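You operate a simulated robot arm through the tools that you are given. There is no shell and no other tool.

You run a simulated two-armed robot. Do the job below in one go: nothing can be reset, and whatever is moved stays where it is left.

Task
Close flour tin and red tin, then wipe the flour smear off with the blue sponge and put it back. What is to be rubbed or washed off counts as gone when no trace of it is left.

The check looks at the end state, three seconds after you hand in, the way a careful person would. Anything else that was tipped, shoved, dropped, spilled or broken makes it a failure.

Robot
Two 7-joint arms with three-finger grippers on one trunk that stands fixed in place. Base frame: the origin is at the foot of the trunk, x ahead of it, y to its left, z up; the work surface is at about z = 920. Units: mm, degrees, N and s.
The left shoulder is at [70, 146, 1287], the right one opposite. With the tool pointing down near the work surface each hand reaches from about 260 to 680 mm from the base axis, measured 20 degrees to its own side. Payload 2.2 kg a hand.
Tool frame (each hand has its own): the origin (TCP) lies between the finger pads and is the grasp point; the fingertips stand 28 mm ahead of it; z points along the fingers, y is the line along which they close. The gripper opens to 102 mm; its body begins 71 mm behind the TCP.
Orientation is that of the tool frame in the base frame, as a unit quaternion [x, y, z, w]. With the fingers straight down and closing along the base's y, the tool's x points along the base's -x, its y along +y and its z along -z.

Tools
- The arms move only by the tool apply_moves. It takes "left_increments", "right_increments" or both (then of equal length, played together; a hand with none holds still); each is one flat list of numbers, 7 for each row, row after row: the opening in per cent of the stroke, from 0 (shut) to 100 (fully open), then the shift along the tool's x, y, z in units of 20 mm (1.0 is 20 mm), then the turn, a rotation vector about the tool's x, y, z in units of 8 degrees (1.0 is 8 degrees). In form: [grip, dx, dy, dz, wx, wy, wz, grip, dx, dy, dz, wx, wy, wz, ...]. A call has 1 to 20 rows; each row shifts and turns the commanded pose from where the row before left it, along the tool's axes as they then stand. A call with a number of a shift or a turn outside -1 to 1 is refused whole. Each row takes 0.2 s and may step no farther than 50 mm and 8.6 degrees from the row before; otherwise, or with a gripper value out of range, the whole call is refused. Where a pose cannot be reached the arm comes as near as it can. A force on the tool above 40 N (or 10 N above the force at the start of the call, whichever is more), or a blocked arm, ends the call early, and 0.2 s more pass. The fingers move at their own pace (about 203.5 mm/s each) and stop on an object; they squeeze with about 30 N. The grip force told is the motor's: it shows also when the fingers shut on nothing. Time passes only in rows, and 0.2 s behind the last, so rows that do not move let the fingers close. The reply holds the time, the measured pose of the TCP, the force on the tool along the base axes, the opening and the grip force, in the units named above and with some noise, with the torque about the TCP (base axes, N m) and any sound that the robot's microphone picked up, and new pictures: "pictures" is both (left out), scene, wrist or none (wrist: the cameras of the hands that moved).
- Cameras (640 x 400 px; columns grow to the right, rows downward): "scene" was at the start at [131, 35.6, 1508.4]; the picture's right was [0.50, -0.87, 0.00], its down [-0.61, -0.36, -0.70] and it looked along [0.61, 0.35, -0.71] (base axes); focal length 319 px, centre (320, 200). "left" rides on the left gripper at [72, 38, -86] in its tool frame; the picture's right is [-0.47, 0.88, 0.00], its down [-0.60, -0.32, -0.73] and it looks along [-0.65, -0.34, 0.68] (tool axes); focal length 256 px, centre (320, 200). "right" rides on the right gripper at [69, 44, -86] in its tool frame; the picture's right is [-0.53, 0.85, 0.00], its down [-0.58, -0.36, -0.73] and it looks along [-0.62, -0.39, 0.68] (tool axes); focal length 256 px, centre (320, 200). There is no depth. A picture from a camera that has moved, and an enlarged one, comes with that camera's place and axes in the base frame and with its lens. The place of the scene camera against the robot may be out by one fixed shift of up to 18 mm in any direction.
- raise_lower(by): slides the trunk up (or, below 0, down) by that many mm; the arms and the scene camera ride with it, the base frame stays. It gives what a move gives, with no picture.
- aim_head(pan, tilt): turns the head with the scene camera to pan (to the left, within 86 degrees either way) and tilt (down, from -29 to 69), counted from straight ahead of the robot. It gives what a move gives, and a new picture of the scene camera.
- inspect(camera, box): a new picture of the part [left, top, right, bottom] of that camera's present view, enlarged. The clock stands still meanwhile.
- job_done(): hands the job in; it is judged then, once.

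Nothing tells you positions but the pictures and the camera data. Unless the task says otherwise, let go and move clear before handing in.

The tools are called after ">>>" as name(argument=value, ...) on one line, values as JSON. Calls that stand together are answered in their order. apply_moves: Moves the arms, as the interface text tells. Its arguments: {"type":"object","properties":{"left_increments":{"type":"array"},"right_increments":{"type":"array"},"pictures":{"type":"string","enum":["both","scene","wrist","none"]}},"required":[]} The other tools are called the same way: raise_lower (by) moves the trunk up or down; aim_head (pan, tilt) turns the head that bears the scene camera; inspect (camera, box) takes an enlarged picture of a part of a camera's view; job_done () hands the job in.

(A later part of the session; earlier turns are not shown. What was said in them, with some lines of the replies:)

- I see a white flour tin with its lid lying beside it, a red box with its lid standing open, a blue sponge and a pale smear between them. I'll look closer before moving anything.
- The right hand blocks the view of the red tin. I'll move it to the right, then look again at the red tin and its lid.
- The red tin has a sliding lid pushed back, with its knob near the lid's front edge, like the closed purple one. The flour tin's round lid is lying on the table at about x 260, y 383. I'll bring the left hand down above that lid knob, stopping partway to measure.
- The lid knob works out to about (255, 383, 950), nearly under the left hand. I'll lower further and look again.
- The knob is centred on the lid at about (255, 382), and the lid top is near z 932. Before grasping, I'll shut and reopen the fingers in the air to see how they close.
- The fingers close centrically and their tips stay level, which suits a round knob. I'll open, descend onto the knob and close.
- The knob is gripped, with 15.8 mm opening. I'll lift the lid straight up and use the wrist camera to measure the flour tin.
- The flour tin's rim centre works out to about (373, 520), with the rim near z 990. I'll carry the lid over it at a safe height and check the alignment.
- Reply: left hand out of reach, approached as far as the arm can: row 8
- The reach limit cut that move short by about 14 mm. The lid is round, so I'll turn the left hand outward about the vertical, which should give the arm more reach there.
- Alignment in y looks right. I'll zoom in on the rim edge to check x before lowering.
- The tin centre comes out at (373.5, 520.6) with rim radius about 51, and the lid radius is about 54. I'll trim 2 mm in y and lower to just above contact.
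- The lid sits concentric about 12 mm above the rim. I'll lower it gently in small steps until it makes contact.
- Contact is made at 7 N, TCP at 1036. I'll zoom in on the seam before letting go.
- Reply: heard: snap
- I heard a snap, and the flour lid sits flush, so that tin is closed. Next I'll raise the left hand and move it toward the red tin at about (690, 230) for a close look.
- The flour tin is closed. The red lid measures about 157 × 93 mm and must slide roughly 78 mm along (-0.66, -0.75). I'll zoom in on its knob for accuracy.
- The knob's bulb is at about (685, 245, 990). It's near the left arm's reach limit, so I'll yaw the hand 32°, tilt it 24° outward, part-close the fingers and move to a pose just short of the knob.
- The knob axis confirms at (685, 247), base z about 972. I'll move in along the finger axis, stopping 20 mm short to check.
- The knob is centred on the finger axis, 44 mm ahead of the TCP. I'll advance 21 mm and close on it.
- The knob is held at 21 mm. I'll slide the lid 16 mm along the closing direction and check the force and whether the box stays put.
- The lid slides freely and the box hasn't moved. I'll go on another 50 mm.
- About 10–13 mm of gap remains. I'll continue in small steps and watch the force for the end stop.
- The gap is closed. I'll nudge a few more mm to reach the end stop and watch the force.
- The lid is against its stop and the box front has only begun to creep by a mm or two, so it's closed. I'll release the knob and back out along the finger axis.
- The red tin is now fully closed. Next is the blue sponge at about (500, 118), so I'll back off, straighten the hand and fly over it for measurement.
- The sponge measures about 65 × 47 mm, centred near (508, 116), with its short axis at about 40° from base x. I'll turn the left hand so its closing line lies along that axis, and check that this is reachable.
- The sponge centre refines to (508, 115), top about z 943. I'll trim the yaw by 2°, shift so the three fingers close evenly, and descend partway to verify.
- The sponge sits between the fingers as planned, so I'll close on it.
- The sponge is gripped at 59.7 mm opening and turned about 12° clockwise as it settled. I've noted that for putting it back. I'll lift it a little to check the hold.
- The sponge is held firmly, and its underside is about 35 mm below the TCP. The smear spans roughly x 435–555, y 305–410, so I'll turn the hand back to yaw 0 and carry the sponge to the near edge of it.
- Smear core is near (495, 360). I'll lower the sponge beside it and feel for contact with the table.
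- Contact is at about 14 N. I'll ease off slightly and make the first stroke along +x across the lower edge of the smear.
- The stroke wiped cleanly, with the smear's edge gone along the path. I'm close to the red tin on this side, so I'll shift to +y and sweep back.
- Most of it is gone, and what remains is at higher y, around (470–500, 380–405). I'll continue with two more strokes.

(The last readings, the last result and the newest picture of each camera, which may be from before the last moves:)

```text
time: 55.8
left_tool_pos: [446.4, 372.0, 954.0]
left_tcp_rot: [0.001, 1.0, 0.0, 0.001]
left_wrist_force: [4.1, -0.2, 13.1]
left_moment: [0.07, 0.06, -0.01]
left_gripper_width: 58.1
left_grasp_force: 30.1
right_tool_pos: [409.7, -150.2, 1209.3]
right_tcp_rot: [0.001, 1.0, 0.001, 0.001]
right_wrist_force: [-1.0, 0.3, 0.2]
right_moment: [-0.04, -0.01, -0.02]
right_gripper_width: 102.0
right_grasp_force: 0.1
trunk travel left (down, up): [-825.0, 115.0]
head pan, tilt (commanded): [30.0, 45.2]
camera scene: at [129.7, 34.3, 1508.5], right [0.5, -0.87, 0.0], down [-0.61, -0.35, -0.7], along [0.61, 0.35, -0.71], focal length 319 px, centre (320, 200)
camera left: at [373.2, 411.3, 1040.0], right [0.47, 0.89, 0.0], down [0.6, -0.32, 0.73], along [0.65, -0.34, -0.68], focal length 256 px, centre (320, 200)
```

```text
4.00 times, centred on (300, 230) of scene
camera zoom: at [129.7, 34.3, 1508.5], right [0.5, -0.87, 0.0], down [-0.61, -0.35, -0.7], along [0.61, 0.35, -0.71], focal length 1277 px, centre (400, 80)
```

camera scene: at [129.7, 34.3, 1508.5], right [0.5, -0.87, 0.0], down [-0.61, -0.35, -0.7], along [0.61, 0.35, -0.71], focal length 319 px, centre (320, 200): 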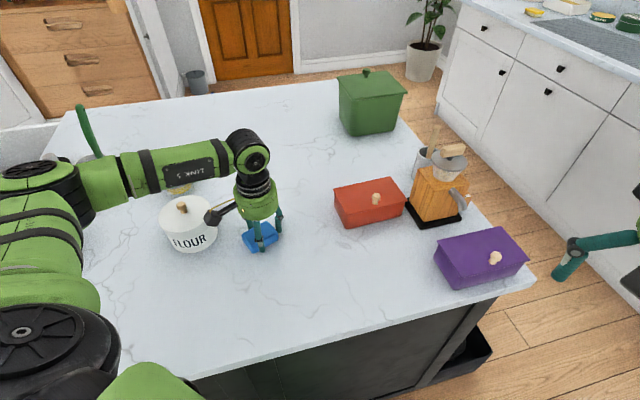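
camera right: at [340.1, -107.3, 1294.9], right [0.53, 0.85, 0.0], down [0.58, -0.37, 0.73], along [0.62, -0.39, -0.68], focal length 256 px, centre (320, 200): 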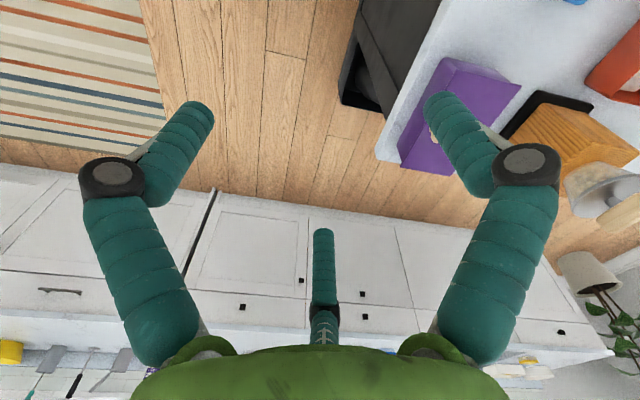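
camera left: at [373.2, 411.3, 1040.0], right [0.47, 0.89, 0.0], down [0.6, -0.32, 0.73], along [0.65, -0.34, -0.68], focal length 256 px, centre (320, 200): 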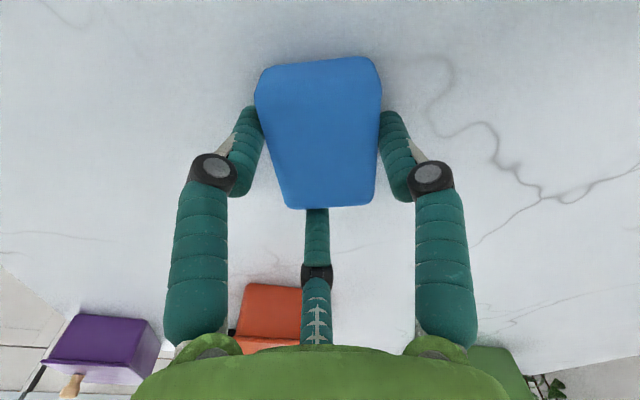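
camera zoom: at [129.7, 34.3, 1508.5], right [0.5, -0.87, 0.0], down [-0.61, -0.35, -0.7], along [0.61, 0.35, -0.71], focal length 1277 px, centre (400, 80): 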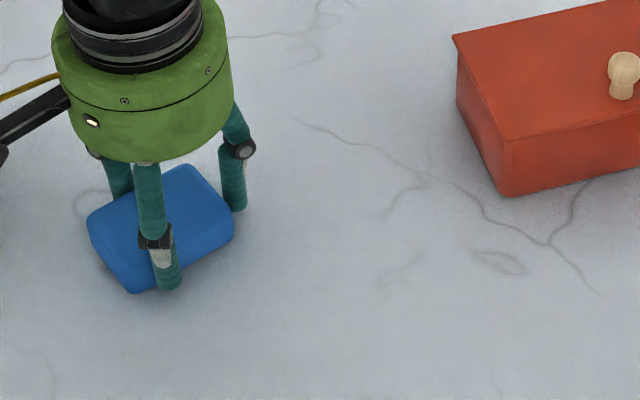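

No trace is visible now. For thoroughness I'll make one stroke further at +y and a second cross-pass back over the area.

>>> apply_moves(left_increments=[0, -0.6, 0, 0, 0, 0, 0, 0, -0.6, 0, 0, 0, 0, 0, 0, -0.3, 0.6, 0, 0, 0, 0, 0, -0.3, 0.6, 0, 0, 0, 0, 0, -0.6, 0, 0, 0, 0, 0, 0, -0.6, 0, 0, 0, 0, 0, 0, -0.6, 0, 0, 0, 0, 0, 0, -0.6, 0, 0, 0, 0, 0, 0, 0, -0.6, 0, 0, 0, 0, 0, 0.6, 0, 0, 0, 0, 0, 0, 0.6, 0, 0, 0, 0, 0, 0, 0.6, 0, 0, 0, 0, 0, 0, 0.6, 0, 0, 0, 0, 0, 0, 0.6, 0, 0, 0, 0, 0, 0, 0.6, 0, 0, 0, 0, 0], pictures="none")

>>> apply_moves(left_increments=[0, 0, -0.6, 0, 0, 0, 0, 0, 0, -0.6, 0, 0, 0, 0, 0, -0.6, 0, 0, 0, 0, 0, 0, -0.6, 0, 0, 0, 0, 0, 0, -0.6, 0, 0, 0, 0, 0, 0, -0.6, 0, 0, 0, 0, 0, 0, -0.6, 0, 0, 0, 0, 0, 0, -0.6, 0, 0, 0, 0, 0, 0, -0.6, 0, 0, 0, 0, 0, 0, 0, -0.6, 0, 0, 0, 0, 0, 0, -0.6, 0, 0, 0, 0, 0, 0.6, 0, 0, 0, 0, 0, 0, 0.6, 0, 0, 0, 0, 0, 0, 0.6, 0, 0, 0, 0, 0, 0, 0.6, 0, 0, 0, 0, 0, 0, 0.6, 0, 0, 0, 0, 0, 0, 0.6, 0, 0, 0, 0, 0, 0, 0.6, 0, 0, 0, 0, 0], pictures="both")

```text
time: 59.0
left_tool_pos: [458.1, 385.1, 954.6]
left_tcp_rot: [-0.001, 1.0, 0.0, 0.001]
left_wrist_force: [2.8, -0.2, 9.5]
left_moment: [0.1, 0.15, -0.03]
left_gripper_width: 58.1
left_grasp_force: 29.8
right_tool_pos: [409.5, -150.5, 1208.9]
right_tcp_rot: [0.0, 1.0, 0.001, 0.001]
right_wrist_force: [-0.8, 0.5, 0.6]
right_moment: [0.02, 0.04, 0.0]
right_gripper_width: 101.9
right_grasp_force: 0.0
trunk travel left (down, up): [-825.0, 115.0]
head pan, tilt (commanded): [30.0, 45.2]
```

```text
time: 62.8
left_tool_pos: [456.9, 337.7, 953.7]
left_tcp_rot: [0.0, 1.0, 0.0, 0.001]
left_wrist_force: [2.7, -0.2, 6.5]
left_moment: [0.09, 0.12, -0.03]
left_gripper_width: 58.0
left_grasp_force: 30.1
right_tool_pos: [409.6, -148.7, 1209.1]
right_tcp_rot: [-0.001, 1.0, 0.002, 0.001]
right_wrist_force: [-0.6, 0.8, 0.3]
right_moment: [-0.03, -0.01, 0.01]
right_gripper_width: 102.2
right_grasp_force: 0.1
trunk travel left (down, up): [-825.0, 115.0]
head pan, tilt (commanded): [30.0, 45.2]
camera scene: at [129.9, 35.0, 1508.6], right [0.5, -0.87, 0.0], down [-0.61, -0.35, -0.7], along [0.61, 0.35, -0.71], focal length 319 px, centre (320, 200)
camera left: at [385.0, 374.3, 1039.6], right [0.47, 0.89, 0.0], down [0.6, -0.32, 0.73], along [0.65, -0.34, -0.68], focal length 256 px, centre (320, 200)
```

scene: 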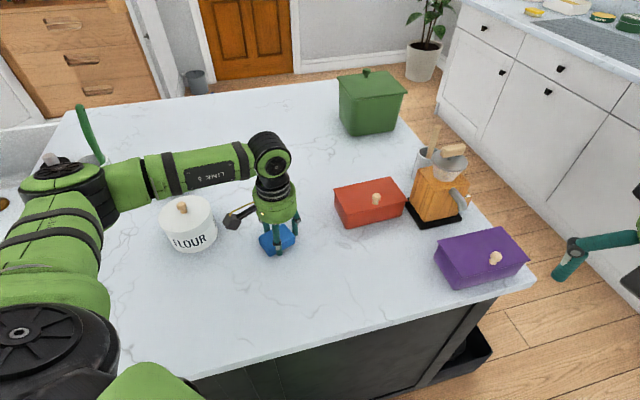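
left: 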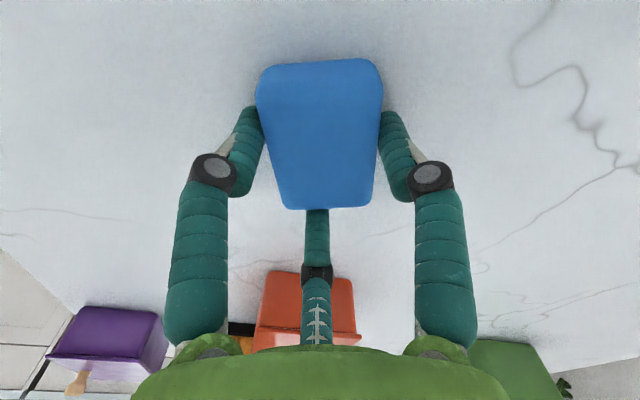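

>>> apply_moves(left_increments=[0, 0, -0.6, 0, 0, 0, 0, 0, 0, -0.6, 0, 0, 0, 0, 0, -0.6, 0, 0, 0, 0, 0, 0, -0.6, 0, 0, 0, 0, 0, 0, -0.6, 0, 0, 0, 0, 0, 0, -0.6, 0, 0, 0, 0, 0, 0, -0.6, 0, 0, 0, 0, 0, 0, -0.6, 0, 0, 0, 0, 0, 0, -0.6, 0, 0, 0, 0, 0, 0, 0, 0, -0.5, 0, 0, 0, 0, 0, 0, -1, 0, 0, 0, 0, 0, 0, -1, 0, 0, 0, 0, 0, 0, -1, 0, 0, 0, 0, 0.8, -0.5, 0, 0, 0, 0, 0, 0.8, -0.8, 0, 0, 0, 0, 0, 0.4, -0.8, 0, 0, 0, 0, 0, 0.2, -0.9, 0, 0, 0, 0, 0, 0, -0.9, 0, 0, 0, 0], pictures="both")

>>> inspect(camera="scene", box=[220, 180, 350, 270])

>>> inspect(camera="scene", box=[250, 205, 320, 250])

>>> inspect(camera="left", box=[160, 0, 640, 300])

```text
time: 66.6
left_tool_pos: [497.8, 234.7, 1024.0]
left_tcp_rot: [-0.001, 1.0, 0.001, 0.001]
left_wrist_force: [0.5, 0.5, -0.9]
left_moment: [0.02, 0.0, 0.02]
left_gripper_width: 57.5
left_grasp_force: 29.9
right_tool_pos: [410.3, -149.6, 1208.7]
right_tcp_rot: [0.0, 1.0, 0.001, 0.0]
right_wrist_force: [1.6, -0.4, -0.7]
right_moment: [-0.01, -0.05, 0.0]
right_gripper_width: 101.9
right_grasp_force: 0.0
trunk travel left (down, up): [-825.0, 115.0]
head pan, tilt (commanded): [30.0, 45.2]
camera scene: at [131.3, 34.9, 1508.4], right [0.5, -0.87, 0.0], down [-0.61, -0.35, -0.7], along [0.61, 0.35, -0.71], focal length 319 px, centre (320, 200)
camera left: at [425.8, 272.7, 1110.3], right [0.46, 0.89, 0.0], down [0.6, -0.32, 0.73], along [0.65, -0.34, -0.68], focal length 256 px, centre (320, 200)
```

scene: 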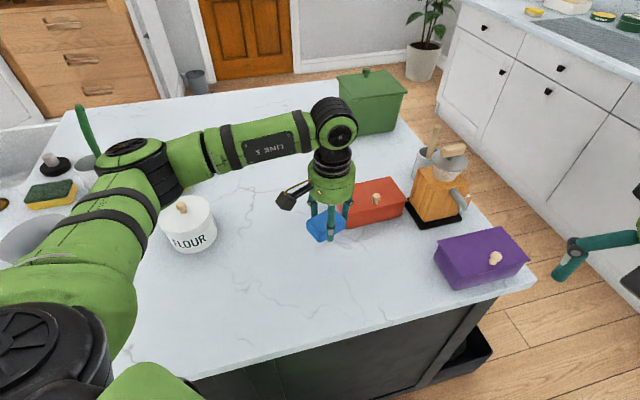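
left: 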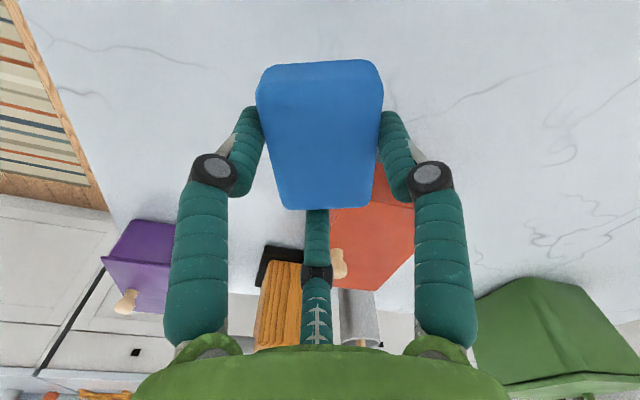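

```text
4.44 times, centred on (285, 225) of scene
camera zoom: at [131.3, 34.9, 1508.4], right [0.5, -0.87, 0.0], down [-0.61, -0.35, -0.7], along [0.61, 0.35, -0.71], focal length 1419 px, centre (476, 89)
```

zoom: 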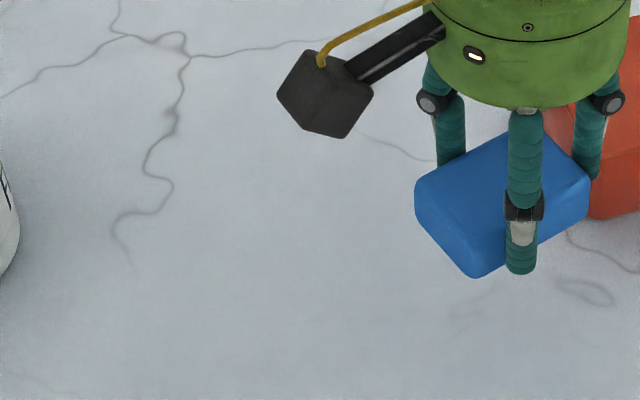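

```text
8.89 times, centred on (285, 228) of scene
camera zoom: at [131.3, 34.9, 1508.4], right [0.5, -0.87, 0.0], down [-0.61, -0.35, -0.7], along [0.61, 0.35, -0.71], focal length 2837 px, centre (631, -44)
```

zoom: 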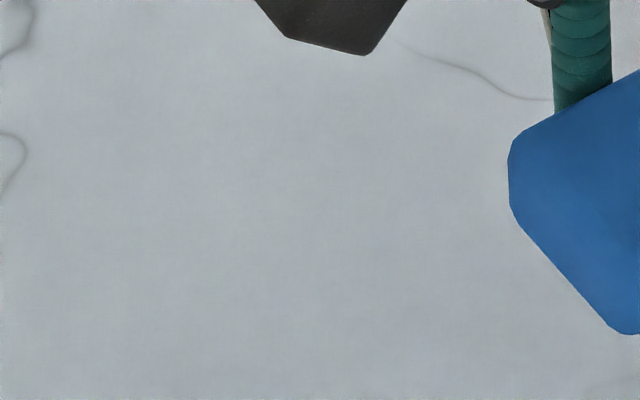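

```text
1.33 times, centred on (400, 150) of left
camera zoom: at [425.8, 272.7, 1110.3], right [0.46, 0.89, 0.0], down [0.6, -0.32, 0.73], along [0.65, -0.34, -0.68], focal length 341 px, centre (213, 267)
```

zoom: 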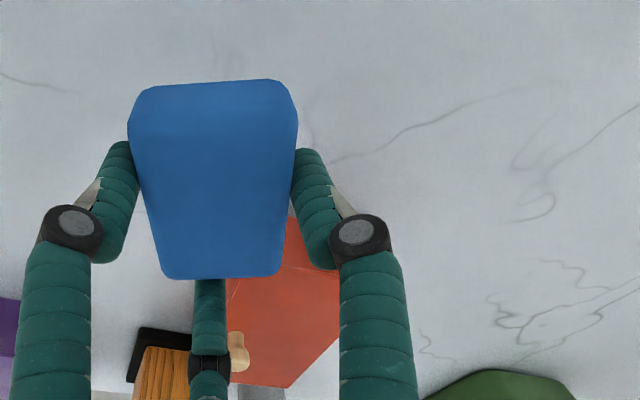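

The table looks clean where the smear was. Before putting the sponge back, I'll measure how it sits in the hand now.

>>> inspect(camera="left", box=[200, 30, 440, 220])

```text
2.11 times, centred on (320, 125) of left
camera zoom: at [425.8, 272.7, 1110.3], right [0.46, 0.89, 0.0], down [0.6, -0.32, 0.73], along [0.65, -0.34, -0.68], focal length 539 px, centre (320, 358)
```

zoom: 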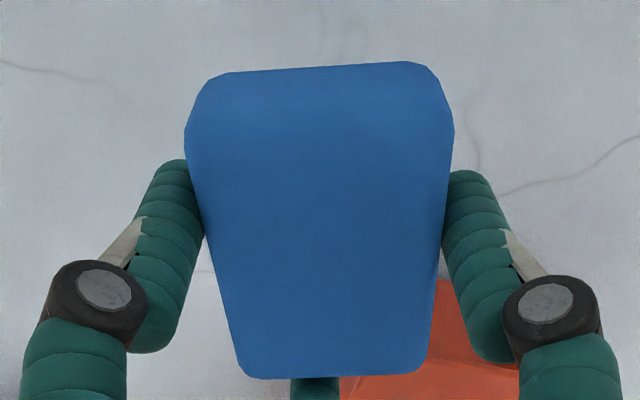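

In the hand the sponge now lies about 25° off the closing line. To restore its original pose (centre about (508, 115), short axis about 40.5°), I need yaw -24° and the TCP at about (510, 108). I'll carry it there and stop just above the table to check.

>>> apply_moves(left_increments=[0, 0, 0, 0, 0, 0, 1, 0, 0, 0, 0, 0, 0, 1, 0, 0, 0, 0, 0, 0, 1, 0, -0.526, -0.9225, 0, 0, 0, 0, 0, -0.526, -0.9225, 0, 0, 0, 0, 0, -0.526, -0.9225, 0, 0, 0, 0, 0, -0.526, -0.9225, 0, 0, 0, 0, 0, -0.526, -0.9225, 0, 0, 0, 0, 0, -0.526, -0.9225, 0, 0, 0, 0, 0, 0, 0, 0.9, 0, 0, 0, 0, 0, 0, 0.9, 0, 0, 0, 0, 0, 0, 0.9, 0, 0, 0], pictures="both")

>>> inspect(camera="left", box=[200, 30, 440, 220])

>>> inspect(camera="scene", box=[340, 200, 440, 300])

```text
time: 69.2
left_tool_pos: [511.2, 109.1, 967.6]
left_tcp_rot: [0.208, 0.978, 0.0, 0.0]
left_wrist_force: [-0.4, -0.3, -0.6]
left_moment: [0.03, -0.03, 0.0]
left_gripper_width: 58.1
left_grasp_force: 29.7
right_tool_pos: [410.9, -149.7, 1208.6]
right_tcp_rot: [0.0, 1.0, 0.001, 0.001]
right_wrist_force: [0.0, -0.2, 0.3]
right_moment: [-0.03, 0.03, -0.02]
right_gripper_width: 101.8
right_grasp_force: 0.1
trunk travel left (down, up): [-825.0, 115.0]
head pan, tilt (commanded): [30.0, 45.2]
camera scene: at [131.3, 35.2, 1508.4], right [0.5, -0.87, 0.0], down [-0.62, -0.36, -0.7], along [0.61, 0.35, -0.71], focal length 319 px, centre (320, 200)
camera left: at [460.6, 173.8, 1053.2], right [0.78, 0.62, 0.0], down [0.42, -0.54, 0.73], along [0.45, -0.57, -0.68], focal length 256 px, centre (320, 200)
```

scene: 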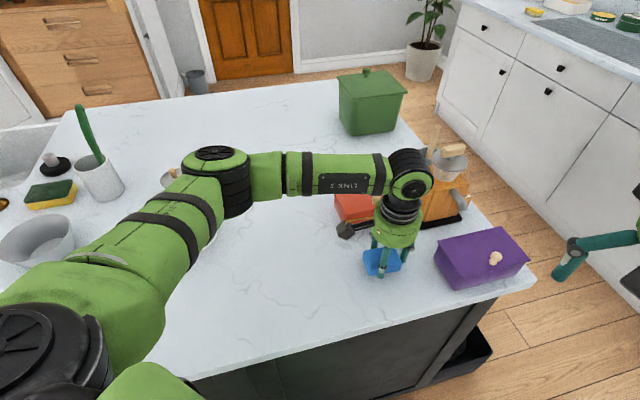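
left: 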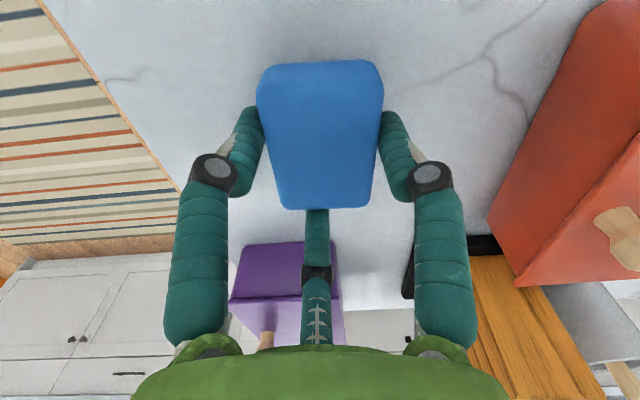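

```text
2.11 times, centred on (320, 125) of left
camera zoom: at [460.6, 173.8, 1053.2], right [0.78, 0.62, 0.0], down [0.42, -0.54, 0.73], along [0.45, -0.57, -0.68], focal length 539 px, centre (320, 358)
```

zoom: 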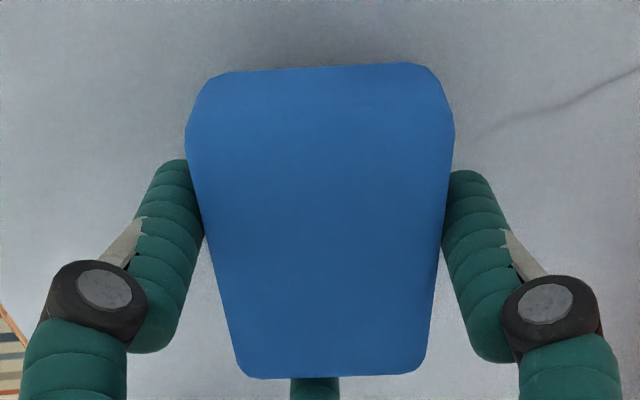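

```text
4.00 times, centred on (390, 250) of scene
camera zoom: at [131.3, 35.2, 1508.4], right [0.5, -0.87, 0.0], down [-0.62, -0.36, -0.7], along [0.61, 0.35, -0.71], focal length 1277 px, centre (40, 0)
```

zoom: 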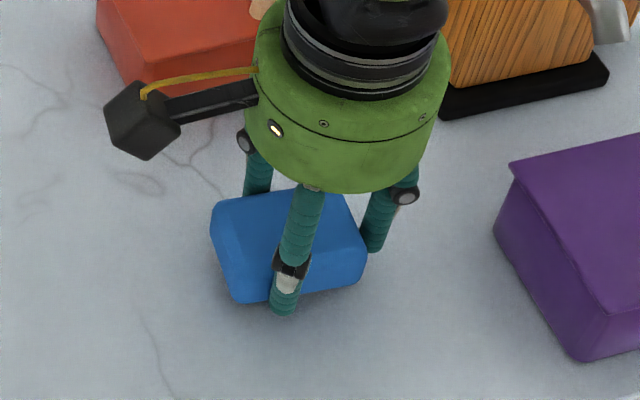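

The pose matches the original view, with the same edge slope and position within about 2 mm. I'll lower gently to touch the table.

>>> apply_moves(left_increments=[0, 0, 0, 0.3, 0, 0, 0, 0, 0, 0, 0.2, 0, 0, 0, 0, 0, 0, 0.1, 0, 0, 0], pictures="none")

>>> inspect(camera="scene", box=[340, 200, 440, 300])

```text
time: 70.0
left_tool_pos: [510.4, 109.0, 955.4]
left_tcp_rot: [0.208, 0.978, 0.0, 0.0]
left_wrist_force: [-0.9, 0.6, 0.5]
left_moment: [0.05, 0.0, 0.0]
left_gripper_width: 58.0
left_grasp_force: 30.1
right_tool_pos: [409.8, -148.1, 1208.8]
right_tcp_rot: [0.0, 1.0, 0.001, 0.0]
right_wrist_force: [0.6, 0.0, -0.3]
right_moment: [0.01, 0.0, -0.01]
right_gripper_width: 102.0
right_grasp_force: 0.2
trunk travel left (down, up): [-825.0, 115.0]
head pan, tilt (commanded): [30.0, 45.2]
```

```text
4.00 times, centred on (390, 250) of scene
camera zoom: at [130.9, 35.7, 1508.4], right [0.5, -0.87, 0.0], down [-0.61, -0.36, -0.7], along [0.61, 0.35, -0.71], focal length 1277 px, centre (40, 0)
```

zoom: 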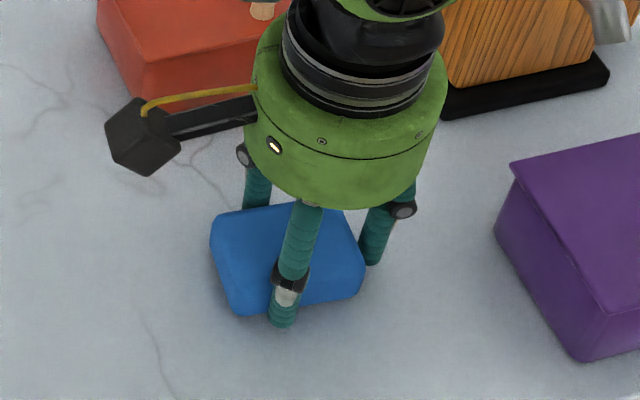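

>>> apply_moves(left_increments=[0, 0, 0, 0.06, 0, 0, 0, 0, 0, 0, 0.05, 0, 0, 0], pictures="none")

```text
time: 70.6
left_tool_pos: [511.6, 109.6, 955.0]
left_tcp_rot: [0.208, 0.978, 0.001, -0.001]
left_wrist_force: [-0.3, 0.3, -0.2]
left_moment: [0.02, -0.02, 0.0]
left_gripper_width: 57.5
left_grasp_force: 29.6
right_tool_pos: [410.7, -150.0, 1208.9]
right_tcp_rot: [0.0, 1.0, 0.002, 0.001]
right_wrist_force: [-0.2, -0.5, -0.3]
right_moment: [-0.01, 0.04, 0.0]
right_gripper_width: 102.0
right_grasp_force: 0.0
trunk travel left (down, up): [-825.0, 115.0]
head pan, tilt (commanded): [30.0, 45.2]
```

>>> apply_moves(left_increments=[0, 0, 0, 0.06, 0, 0, 0, 0, 0, 0, 0, 0, 0, 0], pictures="none")

```text
time: 71.2
left_tool_pos: [510.5, 108.3, 954.1]
left_tcp_rot: [0.207, 0.978, 0.0, 0.0]
left_wrist_force: [1.5, -0.6, 4.5]
left_moment: [0.08, 0.08, 0.02]
left_gripper_width: 57.7
left_grasp_force: 30.5
right_tool_pos: [410.1, -148.1, 1209.1]
right_tcp_rot: [-0.001, 1.0, 0.001, 0.0]
right_wrist_force: [0.4, 0.3, 0.3]
right_moment: [-0.01, 0.0, 0.03]
right_gripper_width: 102.0
right_grasp_force: 0.1
trunk travel left (down, up): [-825.0, 115.0]
head pan, tilt (commanded): [30.0, 45.2]
```

The sponge rests on the table at 4.5 N. I'll open the fingers and rise straight up.

>>> apply_moves(left_increments=[75, 0, 0, 0, 0, 0, 0, 100, 0, 0, 0, 0, 0, 0, 100, 0, 0, -0.5, 0, 0, 0, 100, 0, 0, -1, 0, 0, 0, 100, 0, 0, -1, 0, 0, 0, 100, 0, 0, -1, 0, 0, 0, 100, 0, 0, -1, 0, 0, 0, 100, 0, 0, -1, 0, 0, 0], pictures="both")

>>> inspect(camera="scene", box=[340, 200, 440, 300])

>>> inspect(camera="left", box=[220, 0, 420, 125])

```text
time: 73.0
left_tool_pos: [509.2, 108.5, 1064.0]
left_tcp_rot: [0.208, 0.978, 0.0, 0.0]
left_wrist_force: [-0.5, -0.7, 0.5]
left_moment: [0.02, -0.01, 0.0]
left_gripper_width: 102.0
left_grasp_force: 0.1
right_tool_pos: [409.7, -148.2, 1208.5]
right_tcp_rot: [0.001, 1.0, 0.0, 0.0]
right_wrist_force: [0.5, -0.2, 0.1]
right_moment: [-0.02, -0.01, 0.01]
right_gripper_width: 101.8
right_grasp_force: 0.1
trunk travel left (down, up): [-825.0, 115.0]
head pan, tilt (commanded): [30.0, 45.2]
camera scene: at [130.5, 35.5, 1508.4], right [0.5, -0.87, 0.0], down [-0.61, -0.36, -0.7], along [0.61, 0.35, -0.71], focal length 319 px, centre (320, 200)
camera left: at [459.0, 172.8, 1149.3], right [0.78, 0.62, 0.0], down [0.42, -0.54, 0.73], along [0.45, -0.57, -0.68], focal length 256 px, centre (320, 200)
```

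scene: 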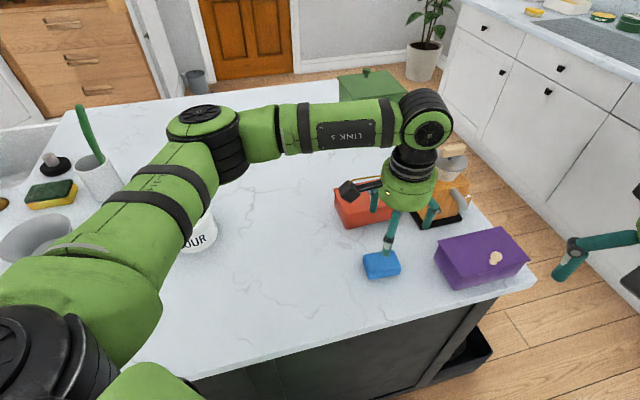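
left: 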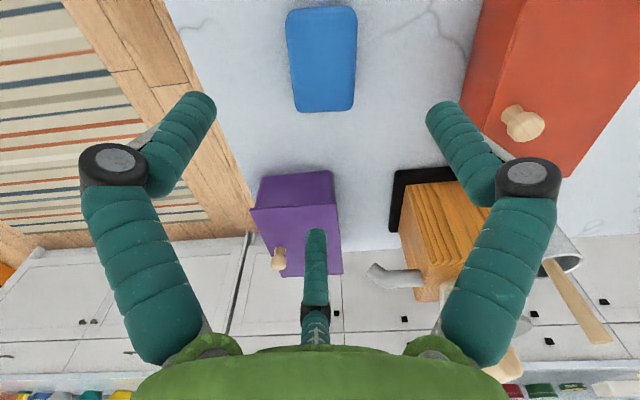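

```text
4.00 times, centred on (390, 250) of scene
camera zoom: at [130.5, 35.5, 1508.4], right [0.5, -0.87, 0.0], down [-0.61, -0.36, -0.7], along [0.61, 0.35, -0.71], focal length 1277 px, centre (40, 0)
```

zoom: 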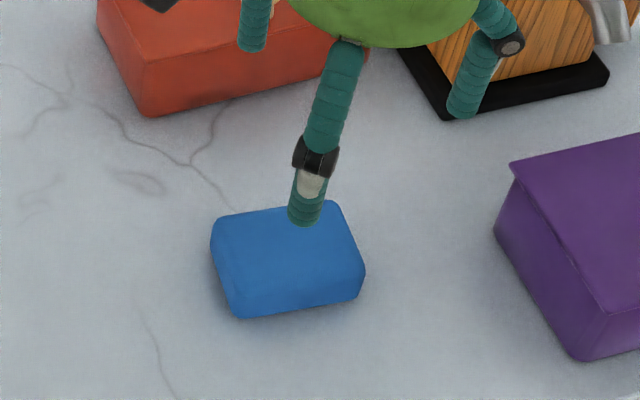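

```text
3.20 times, centred on (320, 62) of left
camera zoom: at [459.0, 172.8, 1149.3], right [0.78, 0.62, 0.0], down [0.42, -0.54, 0.73], along [0.45, -0.57, -0.68], focal length 819 px, centre (320, 640)
```

zoom: 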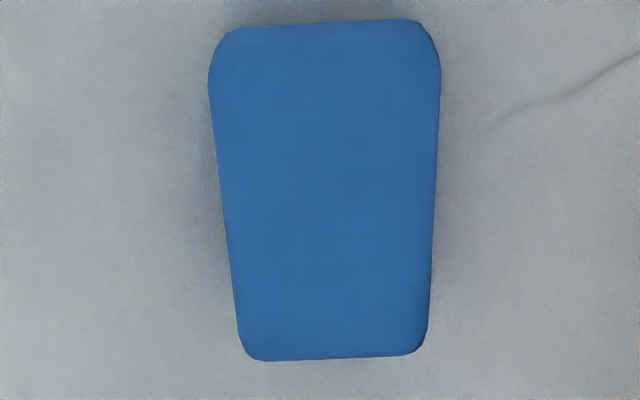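

The sponge is back where it was. I'll raise the left hand clear, bring it back toward its start and check the wiped area.

>>> apply_moves(left_increments=[100, 0, 0, -1, 0, 0, 0, 100, 0, 0, -1, 0, 0, 0, 100, 0, 0, -1, 0, 0, 0, 100, 0, 0, -1, 0, 0, 0, 100, 0, 0, -1, 0, 0, 0, 100, 0, 0, -1, 0, 0, 0, 100, 0, 0, 0, 0, 0, -1, 100, 0, 0, 0, 0, 0, -1, 100, 0, 0, 0, 0, 0, -1, 100, 0.6, 1, 0, 0, 0, 0, 100, 0.6, 1, 0, 0, 0, 0, 100, 0.6, 1, 0, 0, 0, 0, 100, 0.6, 1, 0, 0, 0, 0, 100, 0.6, 1, 0, 0, 0, 0, 100, 0.6, 1, 0, 0, 0, 0, 100, 0.6, 1, 0, 0, 0, 0, 100, 0.6, 1, 0, 0, 0, 0, 100, 0.6, 1, 0, 0, 0, 0, 100, 0.6, 1, 0, 0, 0, 0, 100, 0.6, 1, 0, 0, 0, 0], pictures="both")

>>> inspect(camera="left", box=[200, 0, 460, 162])

>>> inspect(camera="scene", box=[220, 180, 350, 270])

```text
time: 77.2
left_tool_pos: [378.4, 329.8, 1184.2]
left_tcp_rot: [0.001, 1.0, 0.001, 0.001]
left_wrist_force: [-0.1, -0.1, 0.0]
left_moment: [-0.01, -0.01, -0.01]
left_gripper_width: 102.0
left_grasp_force: 0.0
right_tool_pos: [409.9, -147.8, 1209.0]
right_tcp_rot: [0.0, 1.0, 0.001, 0.0]
right_wrist_force: [-0.4, 0.7, 1.0]
right_moment: [0.0, -0.04, -0.01]
right_gripper_width: 102.2
right_grasp_force: 0.0
trunk travel left (down, up): [-825.0, 115.0]
head pan, tilt (commanded): [30.0, 45.2]
camera scene: at [129.8, 36.6, 1508.5], right [0.5, -0.87, 0.0], down [-0.61, -0.36, -0.7], along [0.61, 0.35, -0.71], focal length 319 px, centre (320, 200)
camera left: at [305.8, 368.6, 1269.8], right [0.47, 0.88, 0.0], down [0.6, -0.32, 0.73], along [0.65, -0.34, -0.68], focal length 256 px, centre (320, 200)
```

scene: 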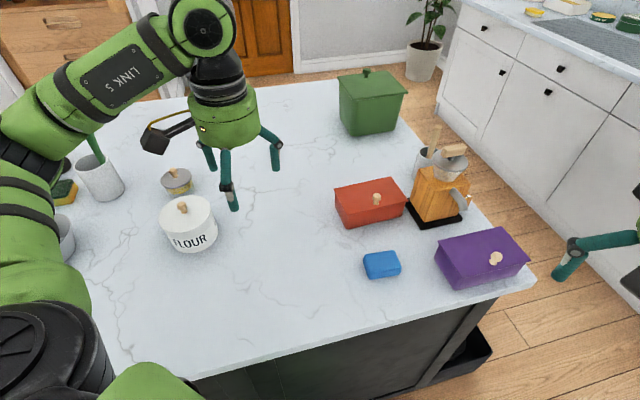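
left: 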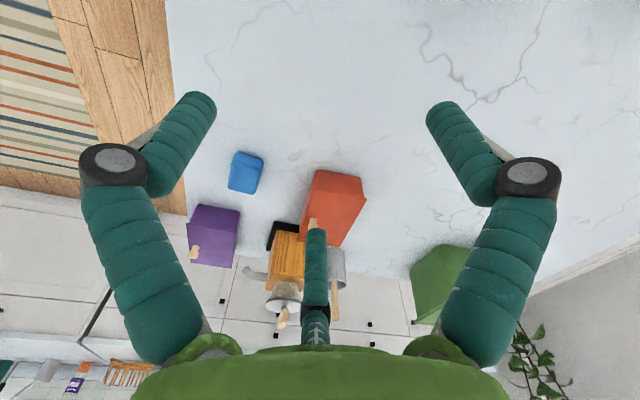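

```text
2.46 times, centred on (330, 81) of left
camera zoom: at [305.8, 368.6, 1269.8], right [0.47, 0.88, 0.0], down [0.6, -0.32, 0.73], along [0.65, -0.34, -0.68], focal length 630 px, centre (295, 493)
```

zoom: 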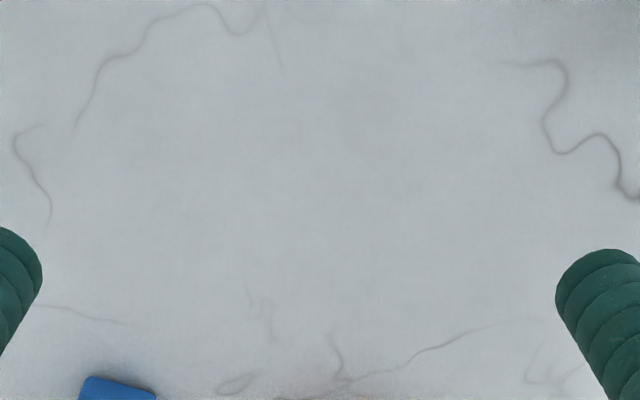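

```text
4.44 times, centred on (285, 225) of scene
camera zoom: at [129.8, 36.6, 1508.5], right [0.5, -0.87, 0.0], down [-0.61, -0.36, -0.7], along [0.61, 0.35, -0.71], focal length 1419 px, centre (476, 89)
```

zoom: 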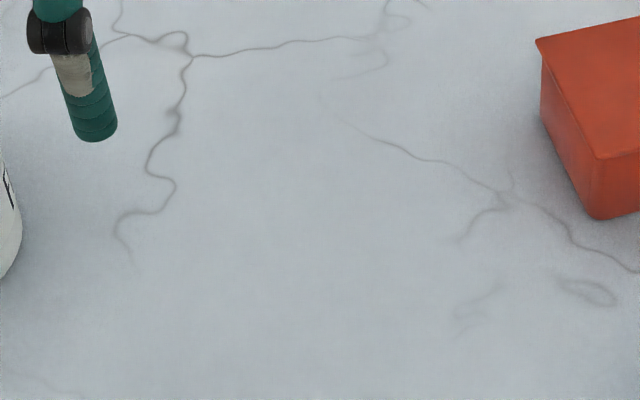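

The area looks clean. I'll zoom in hard on the wiped patch and on the tins for a last check.

>>> inspect(camera="scene", box=[250, 208, 290, 233])

>>> inspect(camera="scene", box=[280, 208, 320, 233])

>>> inspect(camera="scene", box=[255, 228, 305, 259])

>>> inspect(camera="scene", box=[320, 160, 420, 230])

>>> inspect(camera="scene", box=[140, 180, 240, 260])

>>> inspect(camera="left", box=[270, 20, 400, 101])

```text
16.00 times, centred on (270, 220) of scene
camera zoom: at [129.8, 36.6, 1508.5], right [0.5, -0.87, 0.0], down [-0.61, -0.36, -0.7], along [0.61, 0.35, -0.71], focal length 5107 px, centre (1120, -128)
```

zoom: 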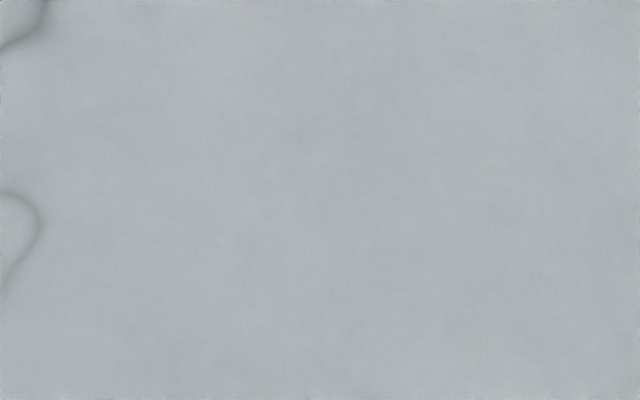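

```text
16.00 times, centred on (300, 220) of scene
camera zoom: at [129.8, 36.6, 1508.5], right [0.5, -0.87, 0.0], down [-0.61, -0.36, -0.7], along [0.61, 0.35, -0.71], focal length 5107 px, centre (640, -128)
```

zoom: 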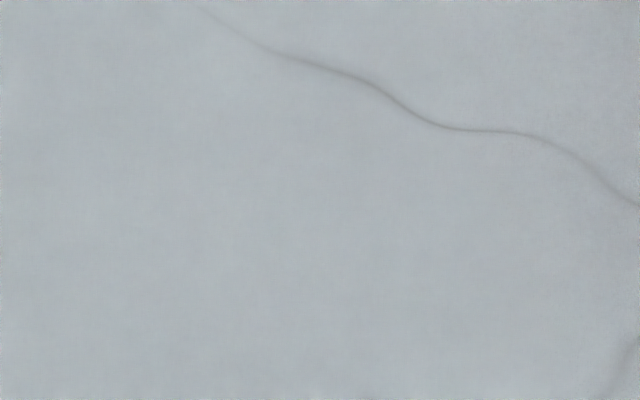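

```text
12.80 times, centred on (280, 244) of scene
camera zoom: at [129.8, 36.6, 1508.5], right [0.5, -0.87, 0.0], down [-0.61, -0.36, -0.7], along [0.61, 0.35, -0.71], focal length 4086 px, centre (832, -357)
```

zoom: 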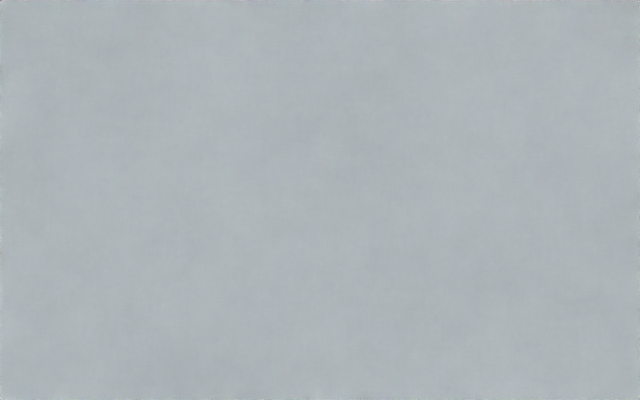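

```text
5.71 times, centred on (370, 195) of scene
camera zoom: at [129.8, 36.6, 1508.5], right [0.5, -0.87, 0.0], down [-0.61, -0.36, -0.7], along [0.61, 0.35, -0.71], focal length 1824 px, centre (34, 229)
```

zoom: 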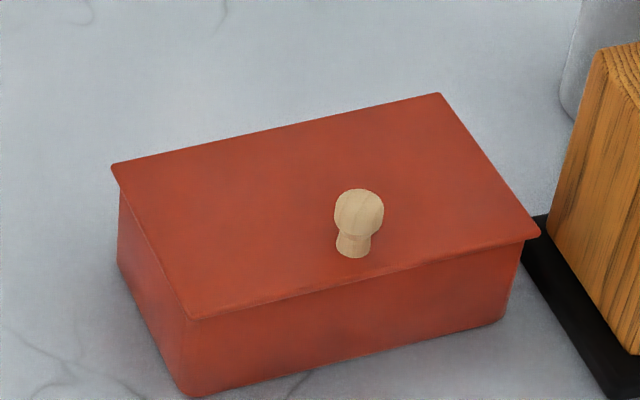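

```text
5.00 times, centred on (190, 220) of scene
camera zoom: at [129.8, 36.6, 1508.5], right [0.5, -0.87, 0.0], down [-0.61, -0.36, -0.7], along [0.61, 0.35, -0.71], focal length 1596 px, centre (970, 100)
```

zoom: 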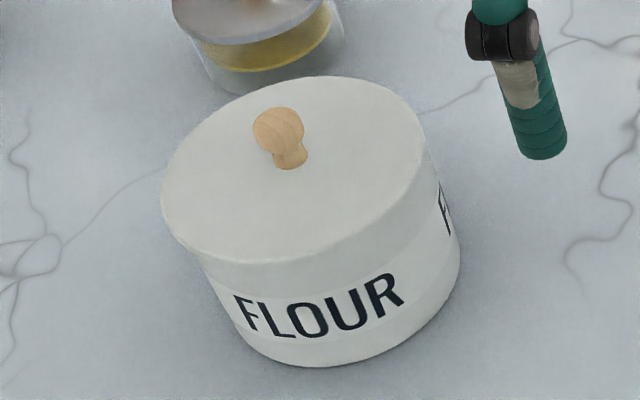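

```text
4.92 times, centred on (335, 60) of left
camera zoom: at [305.8, 368.6, 1269.8], right [0.47, 0.88, 0.0], down [0.6, -0.32, 0.73], along [0.65, -0.34, -0.68], focal length 1260 px, centre (246, 887)
```

zoom: 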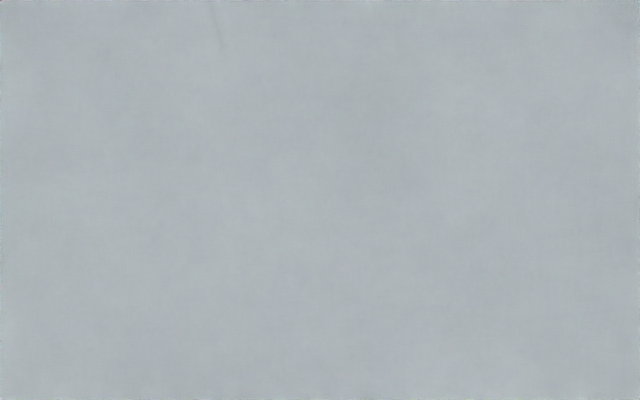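

Everything checks out: no flour left, both tins closed, sponge back in place. I'll return the left hand to its starting region so it's well clear.

>>> apply_moves(left_increments=[100, 0.7, 0, -0.5, 0, 0, 0, 100, 0.7, 0, -0.5, 0, 0, 0, 100, 0.7, 0, -0.5, 0, 0, 0, 100, 0.7, 0, -0.5, 0, 0, 0, 100, 0.7, 0, -0.5, 0, 0, 0, 100, 0.7, 0, -0.5, 0, 0, 0, 100, 0.7, 0, -0.5, 0, 0, 0, 100, 0.7, 0, -0.5, 0, 0, 0, 100, 0.7, 0, -0.5, 0, 0, 0, 100, 0.7, 0, -0.5, 0, 0, 0], pictures="both")

>>> inspect(camera="scene", box=[300, 50, 540, 310])

>>> inspect(camera="scene", box=[0, 100, 320, 300])

```text
time: 79.4
left_tool_pos: [248.1, 313.0, 1280.0]
left_tcp_rot: [0.0, 1.0, 0.0, 0.0]
left_wrist_force: [0.4, 0.5, 0.4]
left_moment: [0.04, -0.02, -0.05]
left_gripper_width: 102.0
left_grasp_force: 0.1
left hand out of reach, approached as far as the arm can: row 9, 10
right_tool_pos: [409.8, -148.6, 1209.3]
right_tcp_rot: [0.0, 1.0, 0.001, 0.0]
right_wrist_force: [0.2, -1.3, -0.5]
right_moment: [0.02, 0.0, -0.01]
right_gripper_width: 101.9
right_grasp_force: 0.1
trunk travel left (down, up): [-825.0, 115.0]
head pan, tilt (commanded): [30.0, 45.2]
camera scene: at [130.8, 35.1, 1508.4], right [0.5, -0.87, 0.0], down [-0.61, -0.36, -0.7], along [0.61, 0.35, -0.71], focal length 319 px, centre (320, 200)
camera left: at [176.4, 350.9, 1364.8], right [0.47, 0.89, 0.0], down [0.6, -0.32, 0.73], along [0.65, -0.34, -0.68], focal length 256 px, centre (320, 200)
```

scene: 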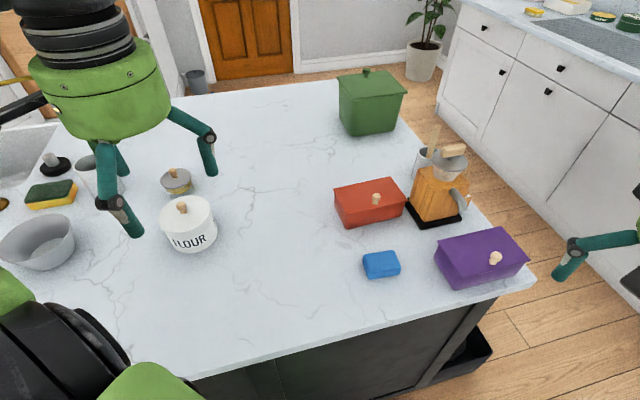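
left: 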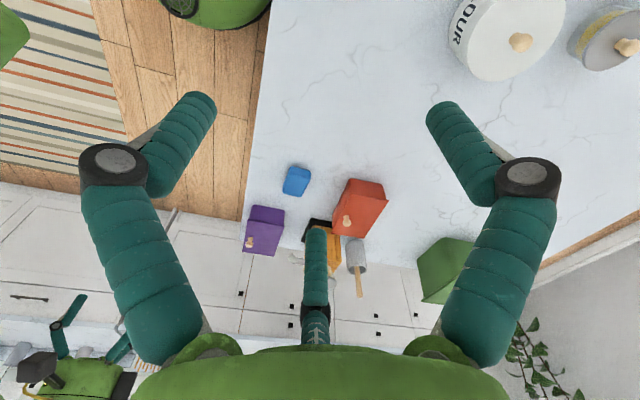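

```text
1.54 times, centred on (420, 180) of scene
camera zoom: at [130.8, 35.1, 1508.4], right [0.5, -0.87, 0.0], down [-0.61, -0.36, -0.7], along [0.61, 0.35, -0.71], focal length 491 px, centre (166, 231)
```

zoom: 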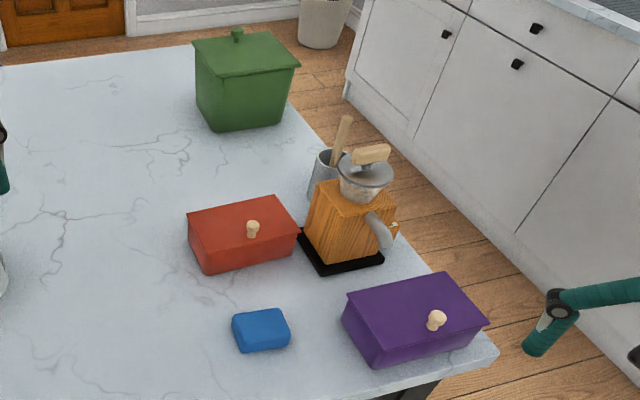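

```text
2.00 times, centred on (160, 200) of scene
camera zoom: at [130.8, 35.1, 1508.4], right [0.5, -0.87, 0.0], down [-0.61, -0.36, -0.7], along [0.61, 0.35, -0.71], focal length 638 px, centre (640, 200)
```

zoom: 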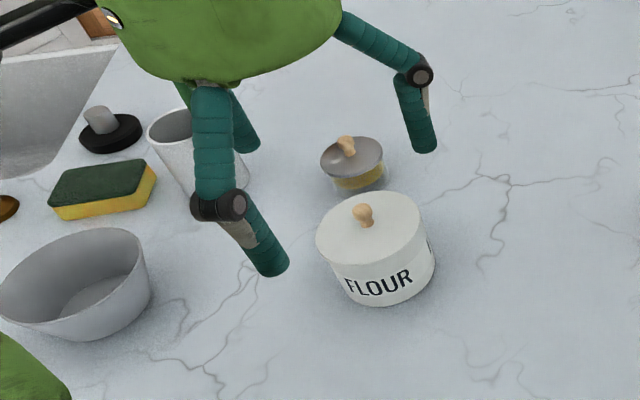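

The flour tin and red tin are both closed. No flour is left where the smear was, the sponge is back in its spot, and both hands are clear and open, so I'm handing in.

>>> job_done()

```text
The job is handed in.
```

I closed both tins, wiped the flour smear off with the blue sponge and put the sponge back. I've handed the job in but haven't seen the check's result.

- **Flour tin:** its lid is back on and snapped shut.
- **Red tin:** its sliding lid is closed against the stop. The tin itself crept forward by roughly 5 mm as the lid reached the stop, and I left it there.
- **Smear:** I wiped the whole patch with overlapping strokes and went back over most of it. Close-up pictures from both cameras show no trace left.
- **Sponge:** it is within about 2 mm of where it started, at the same angle.

In the final pictures I saw nothing else tipped or moved. The tall cup on the left was partly hidden behind the left hand. Both hands are open and clear of the table.
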